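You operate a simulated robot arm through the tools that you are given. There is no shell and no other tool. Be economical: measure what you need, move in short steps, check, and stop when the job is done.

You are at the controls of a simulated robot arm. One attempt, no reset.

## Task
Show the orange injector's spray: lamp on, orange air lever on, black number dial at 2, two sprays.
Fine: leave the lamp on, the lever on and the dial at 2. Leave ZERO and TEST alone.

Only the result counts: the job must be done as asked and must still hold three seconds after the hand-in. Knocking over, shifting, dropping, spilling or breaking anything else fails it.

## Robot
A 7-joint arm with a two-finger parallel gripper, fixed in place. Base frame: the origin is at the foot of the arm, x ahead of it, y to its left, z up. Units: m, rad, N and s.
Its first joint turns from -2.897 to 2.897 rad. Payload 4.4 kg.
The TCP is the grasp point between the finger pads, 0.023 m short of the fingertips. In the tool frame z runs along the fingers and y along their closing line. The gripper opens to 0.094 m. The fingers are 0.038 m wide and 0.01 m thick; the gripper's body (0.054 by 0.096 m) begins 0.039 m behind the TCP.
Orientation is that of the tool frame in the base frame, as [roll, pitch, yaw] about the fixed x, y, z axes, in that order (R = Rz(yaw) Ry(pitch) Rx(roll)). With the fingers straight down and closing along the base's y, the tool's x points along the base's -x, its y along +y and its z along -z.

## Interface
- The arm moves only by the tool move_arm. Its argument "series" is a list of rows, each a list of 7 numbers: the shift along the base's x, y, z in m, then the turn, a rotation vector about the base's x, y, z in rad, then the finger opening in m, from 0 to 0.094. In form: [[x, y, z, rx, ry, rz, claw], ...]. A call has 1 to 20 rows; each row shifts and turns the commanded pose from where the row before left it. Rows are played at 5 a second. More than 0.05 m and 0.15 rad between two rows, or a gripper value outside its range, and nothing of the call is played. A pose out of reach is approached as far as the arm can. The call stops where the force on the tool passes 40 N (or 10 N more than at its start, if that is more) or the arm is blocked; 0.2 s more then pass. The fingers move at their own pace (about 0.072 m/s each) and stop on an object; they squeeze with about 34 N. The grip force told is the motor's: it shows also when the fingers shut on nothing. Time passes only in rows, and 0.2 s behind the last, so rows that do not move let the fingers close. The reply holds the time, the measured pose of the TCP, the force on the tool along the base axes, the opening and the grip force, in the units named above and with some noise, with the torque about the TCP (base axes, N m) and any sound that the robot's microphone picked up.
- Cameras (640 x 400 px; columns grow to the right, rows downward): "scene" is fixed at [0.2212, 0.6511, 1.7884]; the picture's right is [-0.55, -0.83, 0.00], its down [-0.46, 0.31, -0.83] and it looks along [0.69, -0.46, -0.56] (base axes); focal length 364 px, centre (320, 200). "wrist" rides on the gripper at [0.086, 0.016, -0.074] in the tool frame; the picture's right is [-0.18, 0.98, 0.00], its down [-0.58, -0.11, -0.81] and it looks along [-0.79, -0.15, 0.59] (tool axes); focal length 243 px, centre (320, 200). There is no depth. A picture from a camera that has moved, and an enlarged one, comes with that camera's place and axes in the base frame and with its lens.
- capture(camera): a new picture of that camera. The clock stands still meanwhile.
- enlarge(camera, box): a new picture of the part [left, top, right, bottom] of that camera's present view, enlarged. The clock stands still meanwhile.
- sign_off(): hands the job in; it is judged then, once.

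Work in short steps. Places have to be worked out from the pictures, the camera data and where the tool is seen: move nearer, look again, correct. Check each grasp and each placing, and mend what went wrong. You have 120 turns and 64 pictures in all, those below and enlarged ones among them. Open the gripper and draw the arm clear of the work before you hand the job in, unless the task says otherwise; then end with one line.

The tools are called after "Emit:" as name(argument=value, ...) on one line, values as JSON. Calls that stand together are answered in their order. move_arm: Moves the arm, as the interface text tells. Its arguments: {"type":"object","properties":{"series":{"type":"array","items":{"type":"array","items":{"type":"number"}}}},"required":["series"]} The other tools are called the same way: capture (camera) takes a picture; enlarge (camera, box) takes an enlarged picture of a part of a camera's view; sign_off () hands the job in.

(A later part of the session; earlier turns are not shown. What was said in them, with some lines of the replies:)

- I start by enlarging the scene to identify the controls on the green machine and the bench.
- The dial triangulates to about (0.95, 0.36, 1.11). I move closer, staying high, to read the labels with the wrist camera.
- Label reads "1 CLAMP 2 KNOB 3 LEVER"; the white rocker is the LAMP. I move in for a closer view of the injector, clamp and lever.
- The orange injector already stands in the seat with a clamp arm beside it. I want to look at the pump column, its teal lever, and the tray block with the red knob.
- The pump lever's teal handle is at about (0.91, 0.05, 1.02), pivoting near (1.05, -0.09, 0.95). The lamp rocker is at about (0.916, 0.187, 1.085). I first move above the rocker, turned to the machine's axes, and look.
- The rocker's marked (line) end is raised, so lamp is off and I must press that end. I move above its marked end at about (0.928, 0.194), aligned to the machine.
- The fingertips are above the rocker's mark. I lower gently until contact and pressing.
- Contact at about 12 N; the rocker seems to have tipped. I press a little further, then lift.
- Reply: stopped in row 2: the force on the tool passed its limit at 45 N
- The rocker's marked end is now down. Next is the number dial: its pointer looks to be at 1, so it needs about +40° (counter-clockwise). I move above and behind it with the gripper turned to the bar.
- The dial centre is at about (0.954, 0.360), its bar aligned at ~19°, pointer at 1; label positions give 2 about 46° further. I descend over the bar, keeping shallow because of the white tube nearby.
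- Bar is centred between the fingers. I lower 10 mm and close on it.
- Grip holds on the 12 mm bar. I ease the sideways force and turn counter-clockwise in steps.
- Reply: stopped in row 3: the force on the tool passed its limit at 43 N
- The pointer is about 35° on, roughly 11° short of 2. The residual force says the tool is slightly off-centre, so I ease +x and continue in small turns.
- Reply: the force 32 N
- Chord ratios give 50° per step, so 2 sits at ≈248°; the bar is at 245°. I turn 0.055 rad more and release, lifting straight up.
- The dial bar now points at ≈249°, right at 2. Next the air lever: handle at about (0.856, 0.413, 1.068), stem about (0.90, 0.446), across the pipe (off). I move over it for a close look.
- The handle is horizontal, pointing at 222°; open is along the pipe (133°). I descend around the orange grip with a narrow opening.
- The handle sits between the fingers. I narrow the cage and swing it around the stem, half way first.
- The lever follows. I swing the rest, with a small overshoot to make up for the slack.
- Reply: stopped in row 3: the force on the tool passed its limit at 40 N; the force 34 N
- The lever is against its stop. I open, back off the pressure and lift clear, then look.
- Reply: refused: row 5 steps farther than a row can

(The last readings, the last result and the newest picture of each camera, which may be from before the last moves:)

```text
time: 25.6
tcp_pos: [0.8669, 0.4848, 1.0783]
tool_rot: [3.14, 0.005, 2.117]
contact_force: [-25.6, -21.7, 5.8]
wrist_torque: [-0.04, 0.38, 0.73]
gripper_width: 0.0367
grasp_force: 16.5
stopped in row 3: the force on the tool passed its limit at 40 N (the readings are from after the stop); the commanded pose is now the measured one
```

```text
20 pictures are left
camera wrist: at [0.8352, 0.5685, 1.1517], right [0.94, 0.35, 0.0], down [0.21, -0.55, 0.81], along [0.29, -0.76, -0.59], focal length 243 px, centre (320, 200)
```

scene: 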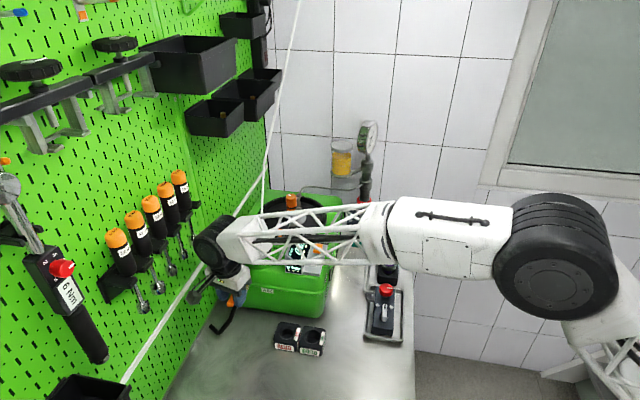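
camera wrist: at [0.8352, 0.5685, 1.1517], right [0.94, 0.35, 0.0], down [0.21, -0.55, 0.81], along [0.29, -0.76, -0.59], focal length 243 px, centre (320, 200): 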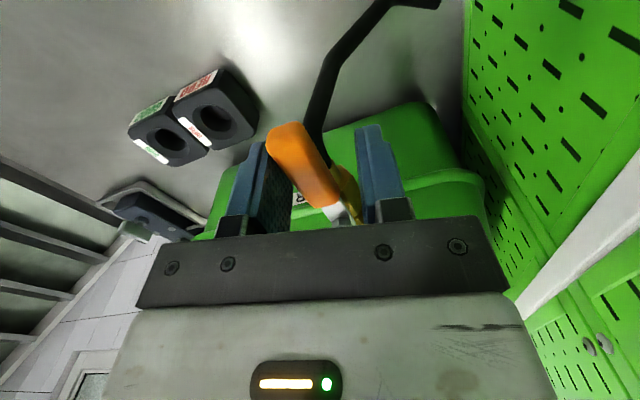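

Row limit exceeded; I repeat with smaller steps.

Emit:
move_arm(series=[[-0.004, -0.003, 0, 0, 0, 0.06, 0.05], [0, 0, 0, 0, 0, 0.06, 0.05], [0, 0, 0.03, 0, 0, 0.05, 0.05], [0, 0, 0.04, 0, 0, 0.1, 0.05], [-0.02, -0.01, 0.04, 0, 0, 0.13, 0.05], [-0.03, -0.03, 0.02, 0, 0, 0.13, 0.05], [-0.03, -0.03, 0.02, 0, 0, 0.13, 0.05], [-0.03, -0.03, 0, 0, 0, 0.13, 0.03]])

Emit:
capture(camera="wrist")

Emit:
enlarge(camera="scene", box=[205, 180, 345, 310])

```text
time: 27.4
tcp_pos: [0.7547, 0.3849, 1.2269]
tool_rot: [3.139, 0.003, 2.911]
contact_force: [0.4, -0.3, -0.6]
wrist_torque: [0.02, 0.03, 0.0]
gripper_width: 0.03
grasp_force: 0.2
```

```text
19 pictures are left
camera wrist: at [0.6734, 0.4208, 1.2993], right [0.4, 0.91, 0.0], down [0.54, -0.24, 0.81], along [0.74, -0.33, -0.59], focal length 243 px, centre (320, 200)
```

wrist: 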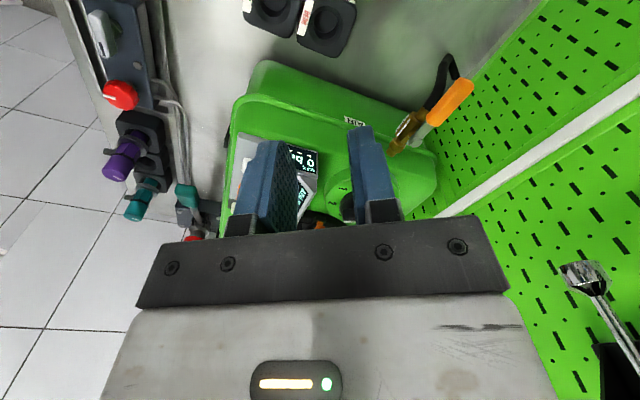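

```text
3.08 times, centred on (275, 245) of scene
camera zoom: at [0.2212, 0.6511, 1.7884], right [-0.55, -0.83, 0.0], down [-0.46, 0.31, -0.83], along [0.69, -0.46, -0.56], focal length 1120 px, centre (458, 62)
```

zoom: 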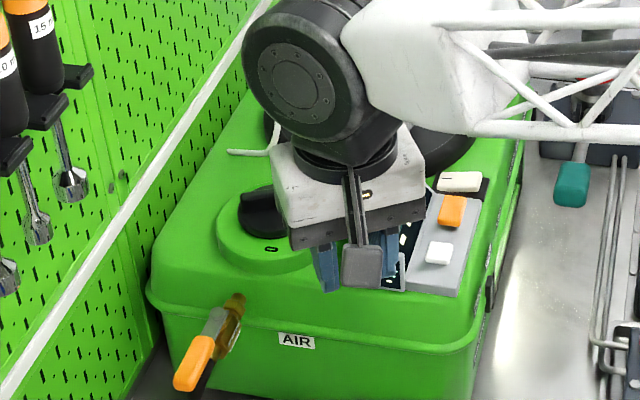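

The lever now lies along the pipe: air on. Before pumping, I check the clamp and its knob close-up from above, since the label says clamp → knob → lever.

Emit:
move_arm(series=[[0, 0, 0.03, 0, 0, 0.12, 0], [0, -0.02, 0.03, 0, 0, 0.12, 0], [0.02, -0.03, 0.02, 0, 0, 0.12, 0], [0.02, -0.03, 0, 0, 0, 0.13, 0], [0.02, -0.03, 0, 0, 0, 0.13, 0], [0.03, -0.03, 0, 0, 0, 0.13, 0], [0.03, -0.03, 0, 0, 0, 0.13, 0], [0.03, -0.017, 0, 0, 0, 0.13, 0], [0.01, 0, 0, 0, 0, 0.12, 0], [0, 0, 0, 0, 0, 0, 0]])

Emit:
enlarge(camera="wrist", box=[240, 20, 440, 145])

```text
time: 29.6
tcp_pos: [0.9136, 0.1967, 1.3092]
tool_rot: [3.136, 0.006, -2.244]
contact_force: [-0.1, -0.4, -0.1]
wrist_torque: [0.03, 0.03, 0.0]
gripper_width: 0.0
grasp_force: 33.7
```

```text
3.20 times, centred on (340, 82) of wrist
camera zoom: at [0.8463, 0.1395, 1.3813], right [-0.65, 0.76, 0.0], down [0.45, 0.38, 0.81], along [0.61, 0.53, -0.59], focal length 776 px, centre (256, 576)
```

zoom: 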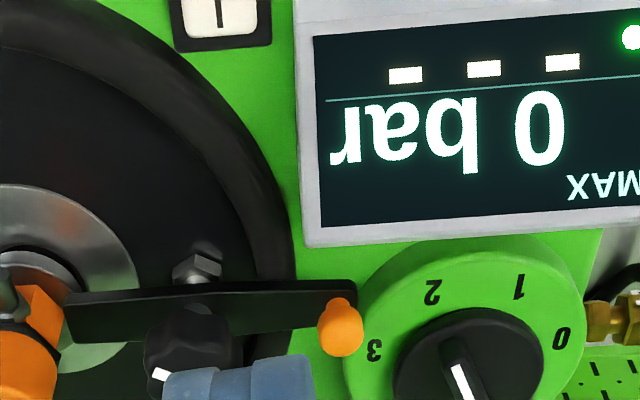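

Emit:
enlarge(camera="wrist", box=[190, 60, 330, 150])

```text
4.44 times, centred on (260, 105) of wrist
camera zoom: at [0.8463, 0.1395, 1.3813], right [-0.65, 0.76, 0.0], down [0.45, 0.38, 0.81], along [0.61, 0.53, -0.59], focal length 1078 px, centre (587, 622)
```

zoom: 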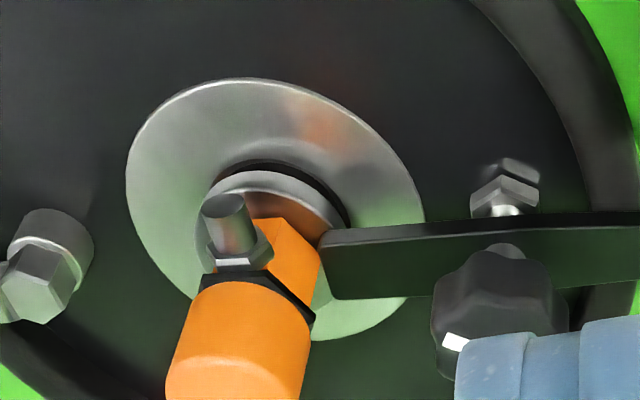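

The clamp arm's tip sits on the injector's seat flange, so it appears clamped as set up; the dial reads 2. I go over to the pump lever's teal handle, fingers closed, turned so the hand is slim toward the machine.

Emit:
move_arm(series=[[-0.02, -0.04, 0, 0, 0, -0.05, 0], [-0.01, -0.04, 0, 0, 0, -0.06, 0], [0, -0.04, -0.02, 0, 0, 0, 0], [0, -0.025, -0.04, 0, 0, 0, 0], [0, 0, -0.04, 0, 0, 0, 0], [0, 0, -0.03, 0, 0, 0, 0], [0, 0, 0, 0, 0, 0, 0]])

Emit:
capture(camera="wrist")

Emit:
enlarge(camera="scene", box=[270, 180, 410, 280])

```text
time: 31.2
tcp_pos: [0.8836, 0.0524, 1.1785]
tool_rot: [3.139, 0.004, -2.355]
contact_force: [0.3, 0.2, 0.0]
wrist_torque: [0.01, -0.01, -0.03]
gripper_width: 0.0
grasp_force: 33.5
```

```text
15 pictures are left
camera wrist: at [0.8113, 0.0021, 1.2509], right [-0.57, 0.82, 0.0], down [0.49, 0.33, 0.81], along [0.67, 0.46, -0.59], focal length 243 px, centre (320, 200)
```

wrist: 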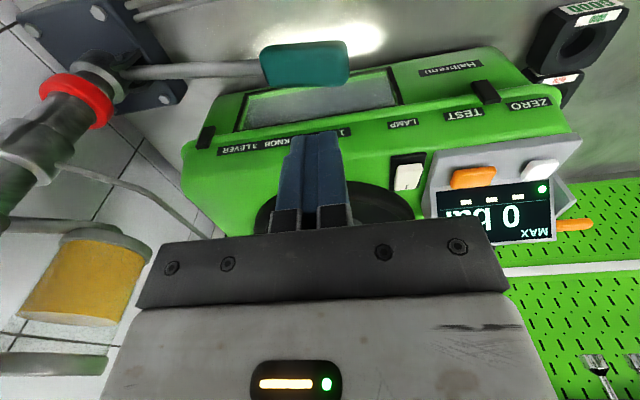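

```text
4.00 times, centred on (340, 230) of scene
camera zoom: at [0.2212, 0.6511, 1.7884], right [-0.55, -0.83, 0.0], down [-0.46, 0.31, -0.83], along [0.69, -0.46, -0.56], focal length 1456 px, centre (240, 80)
```

zoom: 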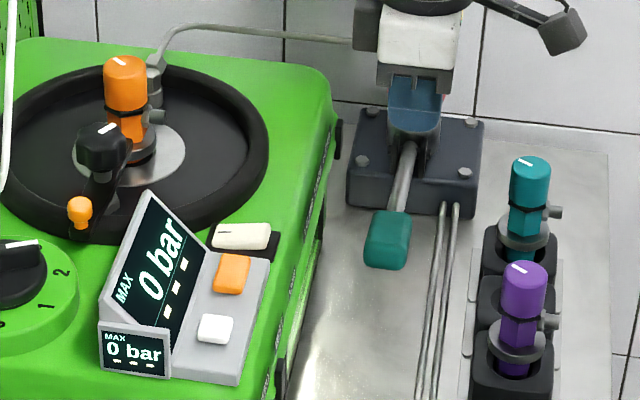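

The bench beside the machine is now lit by the lamp window, so the lamp is on. The teal handle is at (0.907, 0.053, ~1.02); I position above its centre and lower toward contact.

Emit:
move_arm(series=[[0.022, 0, -0.02, 0, 0, 0, 0], [0, 0, -0.04, 0, 0, 0, 0], [0, 0, -0.03, 0, 0, 0, 0], [0, 0, -0.01, 0, 0, 0, 0], [0, 0, -0.01, 0, 0, 0, 0], [0, 0, -0.008, 0, 0, 0, 0], [0, 0, -0.008, 0, 0, 0, 0]])

Emit:
enlarge(camera="scene", box=[280, 180, 420, 280])

```text
time: 32.8
tcp_pos: [0.9049, 0.0525, 1.0524]
tool_rot: [3.139, 0.005, -2.355]
contact_force: [-0.4, 0.1, 0.9]
wrist_torque: [0.03, -0.01, -0.03]
gripper_width: 0.0
grasp_force: 34.5
```

```text
4.00 times, centred on (350, 230) of scene
camera zoom: at [0.2212, 0.6511, 1.7884], right [-0.55, -0.83, 0.0], down [-0.46, 0.31, -0.83], along [0.69, -0.46, -0.56], focal length 1456 px, centre (200, 80)
```

zoom: 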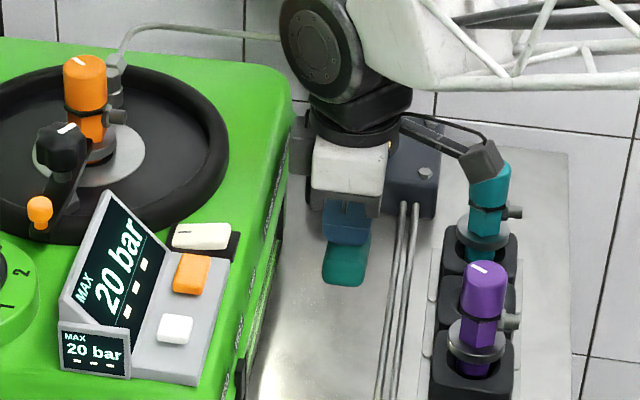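

Pressing starts building pressure (MAX 20 bar), but the wrist camera is above the purple injector and would hit it on a full stroke. I lift, turn the hand by -90° (camera over the free bench) and tilt slightly away from the machine.

Emit:
move_arm(series=[[0, 0, 0.04, 0, 0, 0, 0], [0, 0, 0.04, 0, 0, -0.13, 0], [0, 0, 0.02, 0, 0, -0.13, 0], [0, 0, 0, 0, 0, -0.13, 0], [0, 0, 0, 0, 0, -0.13, 0], [0, 0, 0, 0, 0, -0.13, 0], [0, 0, 0, 0, 0, -0.13, 0], [0, 0, 0, 0, 0, -0.13, 0], [0, 0, 0, 0, 0, -0.13, 0], [0, 0, 0, 0, 0, -0.13, 0], [0, 0, 0, 0, 0, -0.13, 0], [0, 0, 0, 0, 0, -0.13, 0], [0, 0, 0, 0, 0, -0.13, 0], [-0.004, -0.004, 0, 0.06, -0.062, 0, 0], [-0.003, -0.004, 0, 0.06, -0.062, 0, 0]])

Emit:
capture(camera="wrist")

Emit:
enlarge(camera="scene", box=[280, 180, 420, 280])

```text
time: 36.0
tcp_pos: [0.8987, 0.0436, 1.1536]
tool_rot: [2.966, 0.009, 2.366]
contact_force: [-0.1, 0.1, 0.0]
wrist_torque: [0.05, 0.02, -0.01]
gripper_width: 0.0
grasp_force: 33.7
```

```text
12 pictures are left
camera wrist: at [0.838, 0.1069, 1.2267], right [0.81, 0.56, 0.17], down [0.24, -0.58, 0.78], along [0.54, -0.59, -0.6], focal length 243 px, centre (320, 200)
```

wrist: 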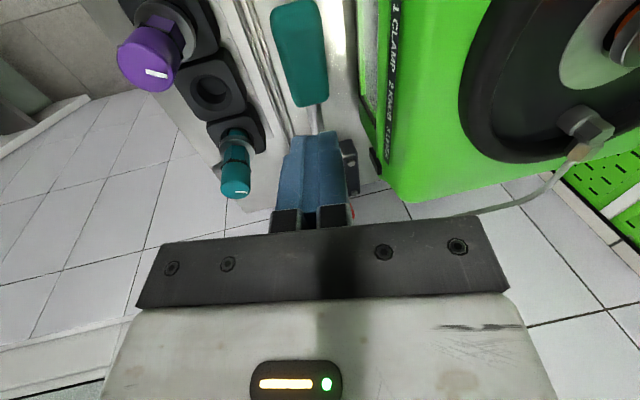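

```text
4.00 times, centred on (350, 230) of scene
camera zoom: at [0.2212, 0.6511, 1.7884], right [-0.55, -0.83, 0.0], down [-0.46, 0.31, -0.83], along [0.69, -0.46, -0.56], focal length 1456 px, centre (200, 80)
```

zoom: 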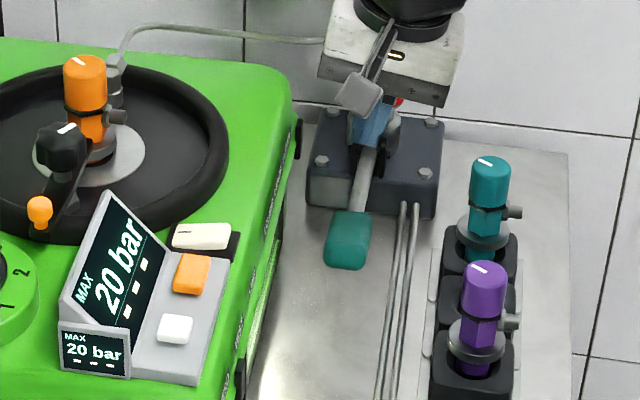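

The lever has sprung back and the camera side is clear now. First stroke: press the handle down steadily.

Emit:
move_arm(series=[[0, 0.003, -0.04, 0, 0, 0, 0], [0, 0, -0.04, 0, 0, 0, 0], [0, 0, -0.015, 0, 0, 0, 0], [0, 0, -0.015, 0, 0, 0, 0], [0, 0, -0.015, 0, 0, 0, 0], [0, 0, -0.015, 0, 0, 0, 0], [0, 0, -0.015, 0, 0, 0, 0]])

Emit:
enlarge(camera="scene", box=[270, 170, 410, 280])

```text
time: 37.6
tcp_pos: [0.8987, 0.0473, 1.0013]
tool_rot: [2.963, 0.012, 2.367]
contact_force: [-15.9, 1.5, 28.1]
wrist_torque: [0.2, 0.77, 0.05]
gripper_width: 0.0
grasp_force: 34.0
```

```text
3.64 times, centred on (340, 225) of scene
camera zoom: at [0.2212, 0.6511, 1.7884], right [-0.55, -0.83, 0.0], down [-0.46, 0.31, -0.83], along [0.69, -0.46, -0.56], focal length 1323 px, centre (247, 109)
```

zoom: 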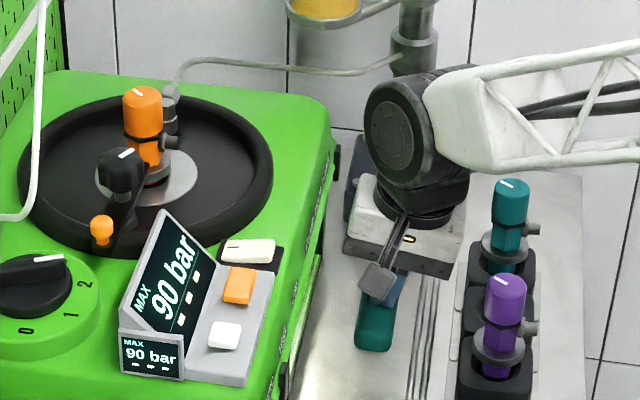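

MAX 90 bar and 32 N at about 5 cm of stroke. I continue downward in small steps.

Emit:
move_arm(series=[[-0.002, 0.001, -0.008, 0, 0, 0, 0], [-0.001, 0.001, -0.008, 0, 0, 0, 0], [0, 0, -0.008, 0, 0, 0, 0]])

```text
time: 37.9
tcp_pos: [0.8996, 0.0467, 1.0014]
tool_rot: [2.961, 0.017, 2.367]
contact_force: [-3.1, 1.2, 9.9]
wrist_torque: [0.09, 0.26, 0.07]
gripper_width: 0.0
grasp_force: 33.9
stopped in row 1: the force on the tool passed its limit at 50 N (the readings are from after the stop); the commanded pose is now the measured one
```

Force peaked and the pose didn't advance: either a stop or a stiff pump. I check the display and clearances.

Emit:
enlarge(camera="scene", box=[290, 210, 390, 280])

Emit:
capture(camera="wrist")

```text
5.71 times, centred on (340, 245) of scene
camera zoom: at [0.2212, 0.6511, 1.7884], right [-0.55, -0.83, 0.0], down [-0.46, 0.31, -0.83], along [0.69, -0.46, -0.56], focal length 2079 px, centre (206, -57)
```

zoom: 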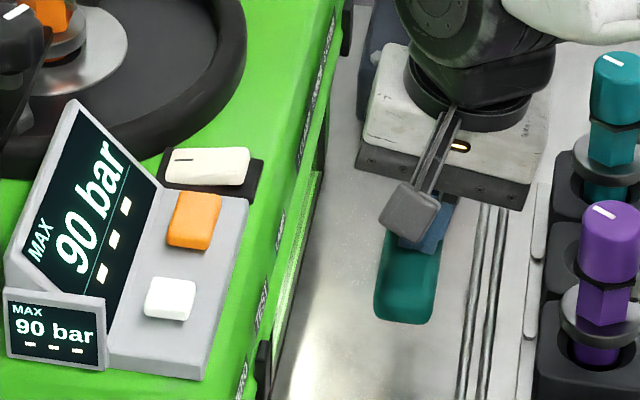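

```text
8 pictures are left
camera wrist: at [0.839, 0.1098, 1.0743], right [0.81, 0.56, 0.18], down [0.23, -0.58, 0.78], along [0.54, -0.59, -0.6], focal length 243 px, centre (320, 200)
```

wrist: 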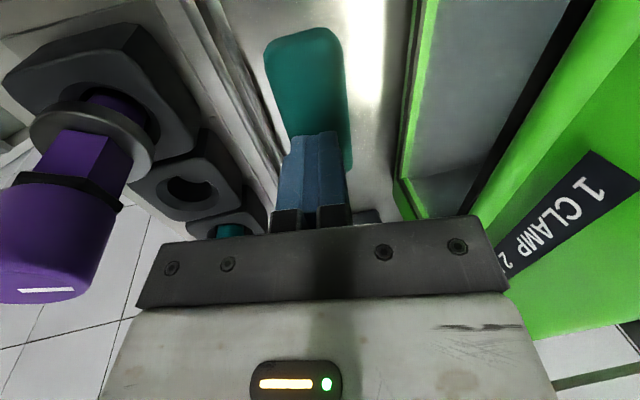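

The lever is still in good view of the tool. I probe with small slow steps whether it's a hard stop.

Emit:
move_arm(series=[[0, 0, -0.001, 0, 0, 0, 0], [0, 0, -0.001, 0, 0, 0, 0], [0, 0, -0.001, 0, 0, 0, 0], [0, 0, -0.001, 0, 0, 0, 0], [0, 0, 0, 0, 0, 0, 0]])

```text
time: 38.7
tcp_pos: [0.9001, 0.045, 1.0009]
tool_rot: [2.959, 0.017, 2.364]
contact_force: [-3.4, 0.0, 9.1]
wrist_torque: [0.1, 0.28, 0.03]
gripper_width: 0.0
grasp_force: 34.1
stopped in row 4: the force on the tool passed its limit at 42 N (the readings are from after the stop); the commanded pose is now the measured one
```

It is the lever's bottom stop, with MAX 90 bar and no spray sound reported. I release the lever fully and try a brisker stroke, watching the reply for sound.

Emit:
move_arm(series=[[0, 0, 0.04, 0, 0, 0, 0], [0, 0, 0.04, 0, 0, 0, 0], [0, 0.002, 0, 0, 0, 0, 0], [0, 0, 0, 0, 0, 0, 0], [0, 0, -0.035, 0, 0, 0, 0], [0, 0, -0.035, 0, 0, 0, 0], [0, 0, -0.008, 0, 0, 0, 0]])

Emit:
enlarge(camera="scene", box=[260, 170, 380, 280])

```text
time: 40.3
tcp_pos: [0.9004, 0.0493, 1.0022]
tool_rot: [2.96, 0.018, 2.367]
contact_force: [-0.6, 2.9, 3.5]
wrist_torque: [0.14, 0.05, -0.06]
gripper_width: 0.0
grasp_force: 34.5
```

```text
3.64 times, centred on (320, 225) of scene
camera zoom: at [0.2212, 0.6511, 1.7884], right [-0.55, -0.83, 0.0], down [-0.46, 0.31, -0.83], along [0.69, -0.46, -0.56], focal length 1323 px, centre (320, 109)
```

zoom: 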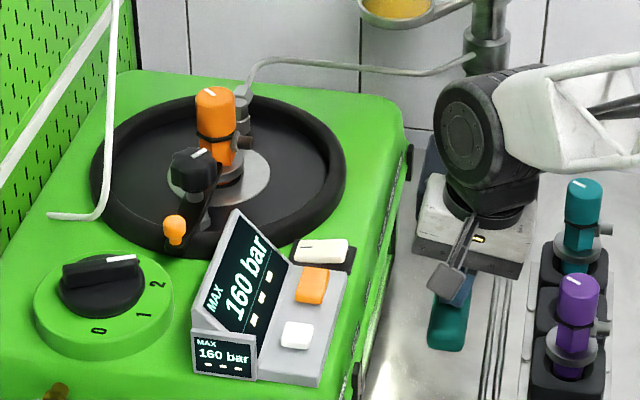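

MAX is now 160 bar: each full stroke adds about 70 bar, so pressure is building toward the opening pressure. I do one more full stroke and listen.

Emit:
move_arm(series=[[0, 0, 0.04, 0, 0, 0, 0], [0, 0, 0.04, 0, 0, 0, 0], [0, 0, 0, 0, 0, 0, 0], [0, 0, 0, 0, 0, 0, 0], [0, 0, -0.03, 0, 0, 0, 0], [0, 0, -0.03, 0, 0, 0, 0], [0, 0, -0.019, 0, 0, 0, 0], [0, 0, 0, 0, 0, 0, 0]])

```text
time: 42.1
tcp_pos: [0.8997, 0.0474, 1.0022]
tool_rot: [2.962, 0.018, 2.365]
contact_force: [-0.9, -1.4, 2.5]
wrist_torque: [0.01, 0.06, -0.01]
gripper_width: 0.0001
grasp_force: 33.7
```

Emit:
enlarge(camera="scene", box=[260, 120, 400, 280])

```text
2.50 times, centred on (330, 200) of scene
camera zoom: at [0.2212, 0.6511, 1.7884], right [-0.55, -0.83, 0.0], down [-0.46, 0.31, -0.83], along [0.69, -0.46, -0.56], focal length 910 px, centre (295, 200)
```

zoom: 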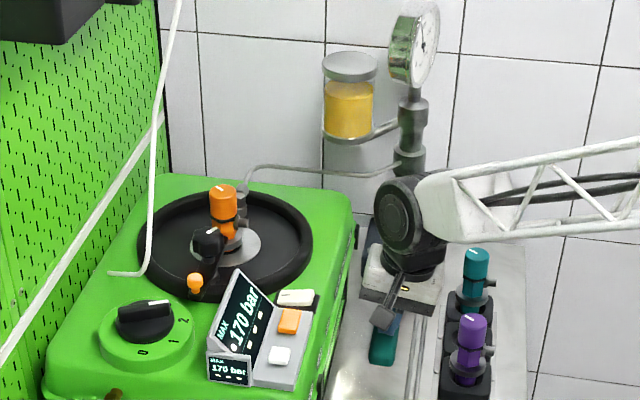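

MAX rose only to 170 instead of 230, suggesting the injector opened (a spray) at ~170. I zoom on the display to see if the three dashes or the lamp tell more.

Emit:
enlarge(camera="scene", box=[270, 190, 330, 280])

```text
4.44 times, centred on (300, 235) of scene
camera zoom: at [0.2212, 0.6511, 1.7884], right [-0.55, -0.83, 0.0], down [-0.46, 0.31, -0.83], along [0.69, -0.46, -0.56], focal length 1617 px, centre (409, 44)
```

zoom: 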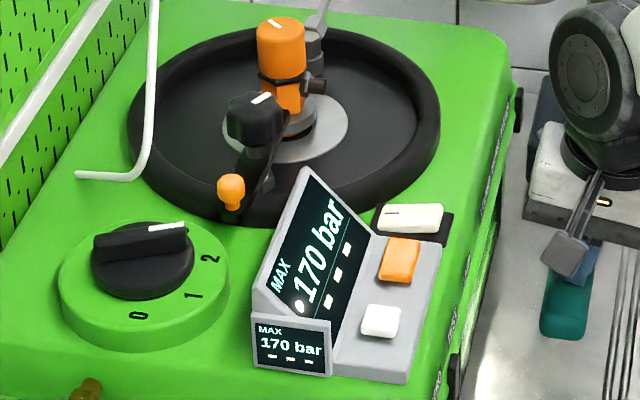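

A white dot has appeared at the display's lower left, likely a spray indicator: one spray so far (this stroke). I do one more full stroke, then zoom on the display.

Emit:
move_arm(series=[[0, 0, 0.04, 0, 0, 0, 0], [0, 0, 0.04, 0, 0, 0, 0], [0, 0, 0, 0, 0, 0, 0], [0, 0, 0, 0, 0, 0, 0], [0, 0, -0.03, 0, 0, 0, 0], [0, 0, -0.03, 0, 0, 0, 0], [0, 0, -0.019, 0, 0, 0, 0], [0, 0, 0, 0, 0, 0, 0]])

Emit:
enlarge(camera="scene", box=[280, 225, 320, 275])

```text
time: 43.9
tcp_pos: [0.8993, 0.0481, 1.0041]
tool_rot: [2.959, 0.018, 2.365]
contact_force: [-0.8, -0.7, 1.5]
wrist_torque: [0.01, 0.09, 0.02]
gripper_width: 0.0002
grasp_force: 33.9
```

```text
8.00 times, centred on (300, 250) of scene
camera zoom: at [0.2212, 0.6511, 1.7884], right [-0.55, -0.83, 0.0], down [-0.46, 0.31, -0.83], along [0.69, -0.46, -0.56], focal length 2911 px, centre (480, -200)
```

zoom: 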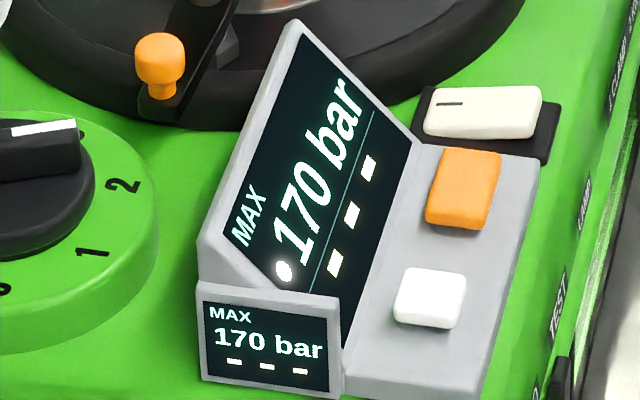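

The dot is single and dial geometry confirms 2. To know the present line pressure, I look at the gauge on the pump column.

Emit:
enlarge(camera="scene", box=[352, 115, 384, 160])

```text
8.89 times, centred on (368, 138) of scene
camera zoom: at [0.2212, 0.6511, 1.7884], right [-0.55, -0.83, 0.0], down [-0.46, 0.31, -0.83], along [0.69, -0.46, -0.56], focal length 3235 px, centre (-107, 756)
```

zoom: 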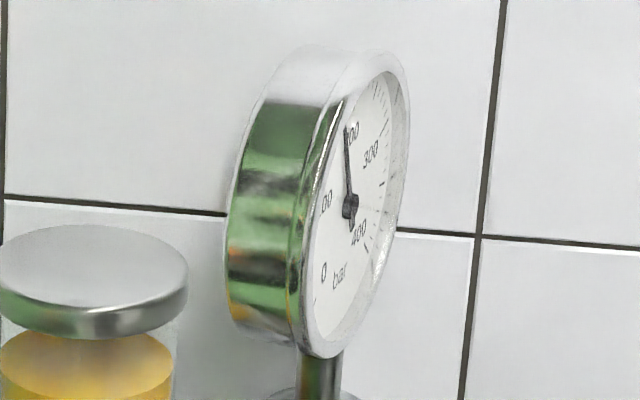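

The gauge holds near 170–180 bar, so pressure accumulates and strokes 4 and 5 each reached opening pressure. The clock has stood still since stroke 5, so I look through the lamp-lit window for the spray.

Emit:
enlarge(camera="wrist", box=[360, 0, 600, 200])

```text
2.00 times, centred on (480, 100) of wrist
camera zoom: at [0.839, 0.1125, 1.0771], right [0.81, 0.56, 0.18], down [0.23, -0.58, 0.78], along [0.55, -0.59, -0.6], focal length 485 px, centre (0, 400)
```

zoom: 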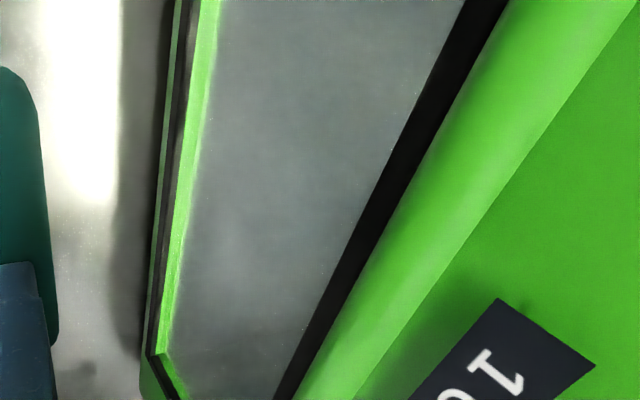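

The window shows fresh mist. I release the lever, draw the arm up and clear, wait, then recheck the display (if the dot is transient, both strokes sprayed).

Emit:
move_arm(series=[[0, 0, 0.04, 0, 0, 0, 0], [0, 0, 0.04, 0, 0, 0, 0], [0, 0, 0.04, 0, 0, 0, 0], [0, 0, 0.04, 0, 0, 0, 0.03], [0, 0, 0.04, 0, 0, 0, 0.06], [0, 0, 0.04, 0, 0, 0, 0.08], [-0.03, 0, 0.03, 0, 0, 0, 0.08], [-0.04, 0, 0.02, 0, 0, 0, 0.08], [-0.04, 0, 0.01, 0, 0, 0, 0.08], [-0.04, -0.02, 0, 0, 0, 0, 0.08], [-0.04, -0.02, 0, 0, 0, 0, 0.08], [0, 0, 0, 0, 0, 0, 0.08], [0, 0, 0, 0, 0, 0, 0.08]])

Emit:
enlarge(camera="scene", box=[235, 200, 375, 300])

```text
time: 46.7
tcp_pos: [0.7118, 0.0072, 1.3053]
tool_rot: [2.958, 0.018, 2.364]
contact_force: [0.2, 0.4, -0.2]
wrist_torque: [0.01, -0.01, -0.02]
gripper_width: 0.0802
grasp_force: 0.0
```

```text
4.00 times, centred on (305, 250) of scene
camera zoom: at [0.2212, 0.6511, 1.7884], right [-0.55, -0.83, 0.0], down [-0.46, 0.31, -0.83], along [0.69, -0.46, -0.56], focal length 1456 px, centre (380, 0)
```

zoom: 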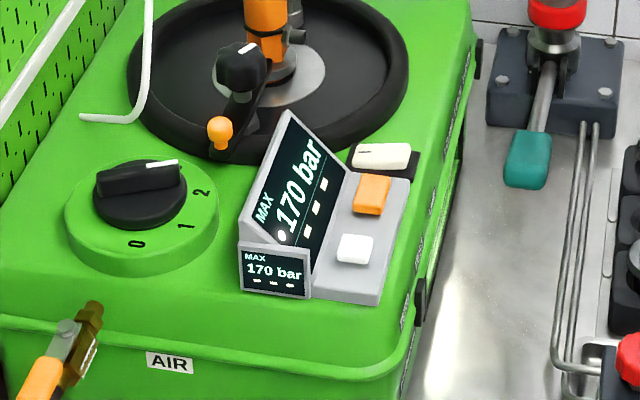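

Lamp rocker on, dial at 2, air lever along its pipe, MAX 170 bar with strokes 4 and 5 both reaching opening pressure; the lever has sprung back. I take one last overall look.

Emit:
capture(camera="scene")

```text
0 pictures are left
```

scene: 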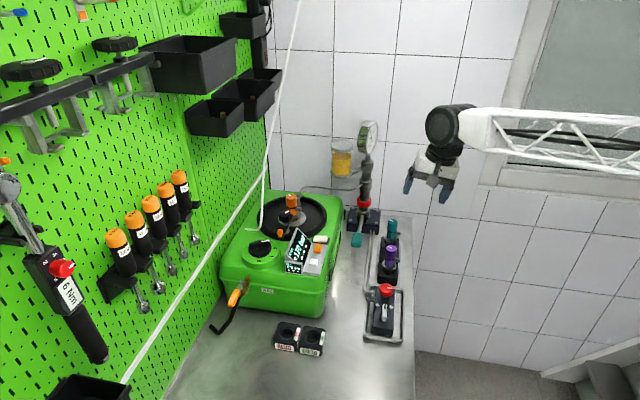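

Everything stands in place, and the gripper is open and clear. I hand in.

Emit:
sign_off()

```text
The job is handed in.
```

I handed the job in with the lamp on, the orange air lever on, the dial at 2 and, as far as I could tell, two sprays; I never saw or heard either spray directly. I infer them from pump strokes 4 and 5: MAX stopped at 170 bar instead of rising another 70, and mist seemed to show in the lit window after stroke 5. I did not touch ZERO or TEST, and I left the clamp and its knob as I found them.
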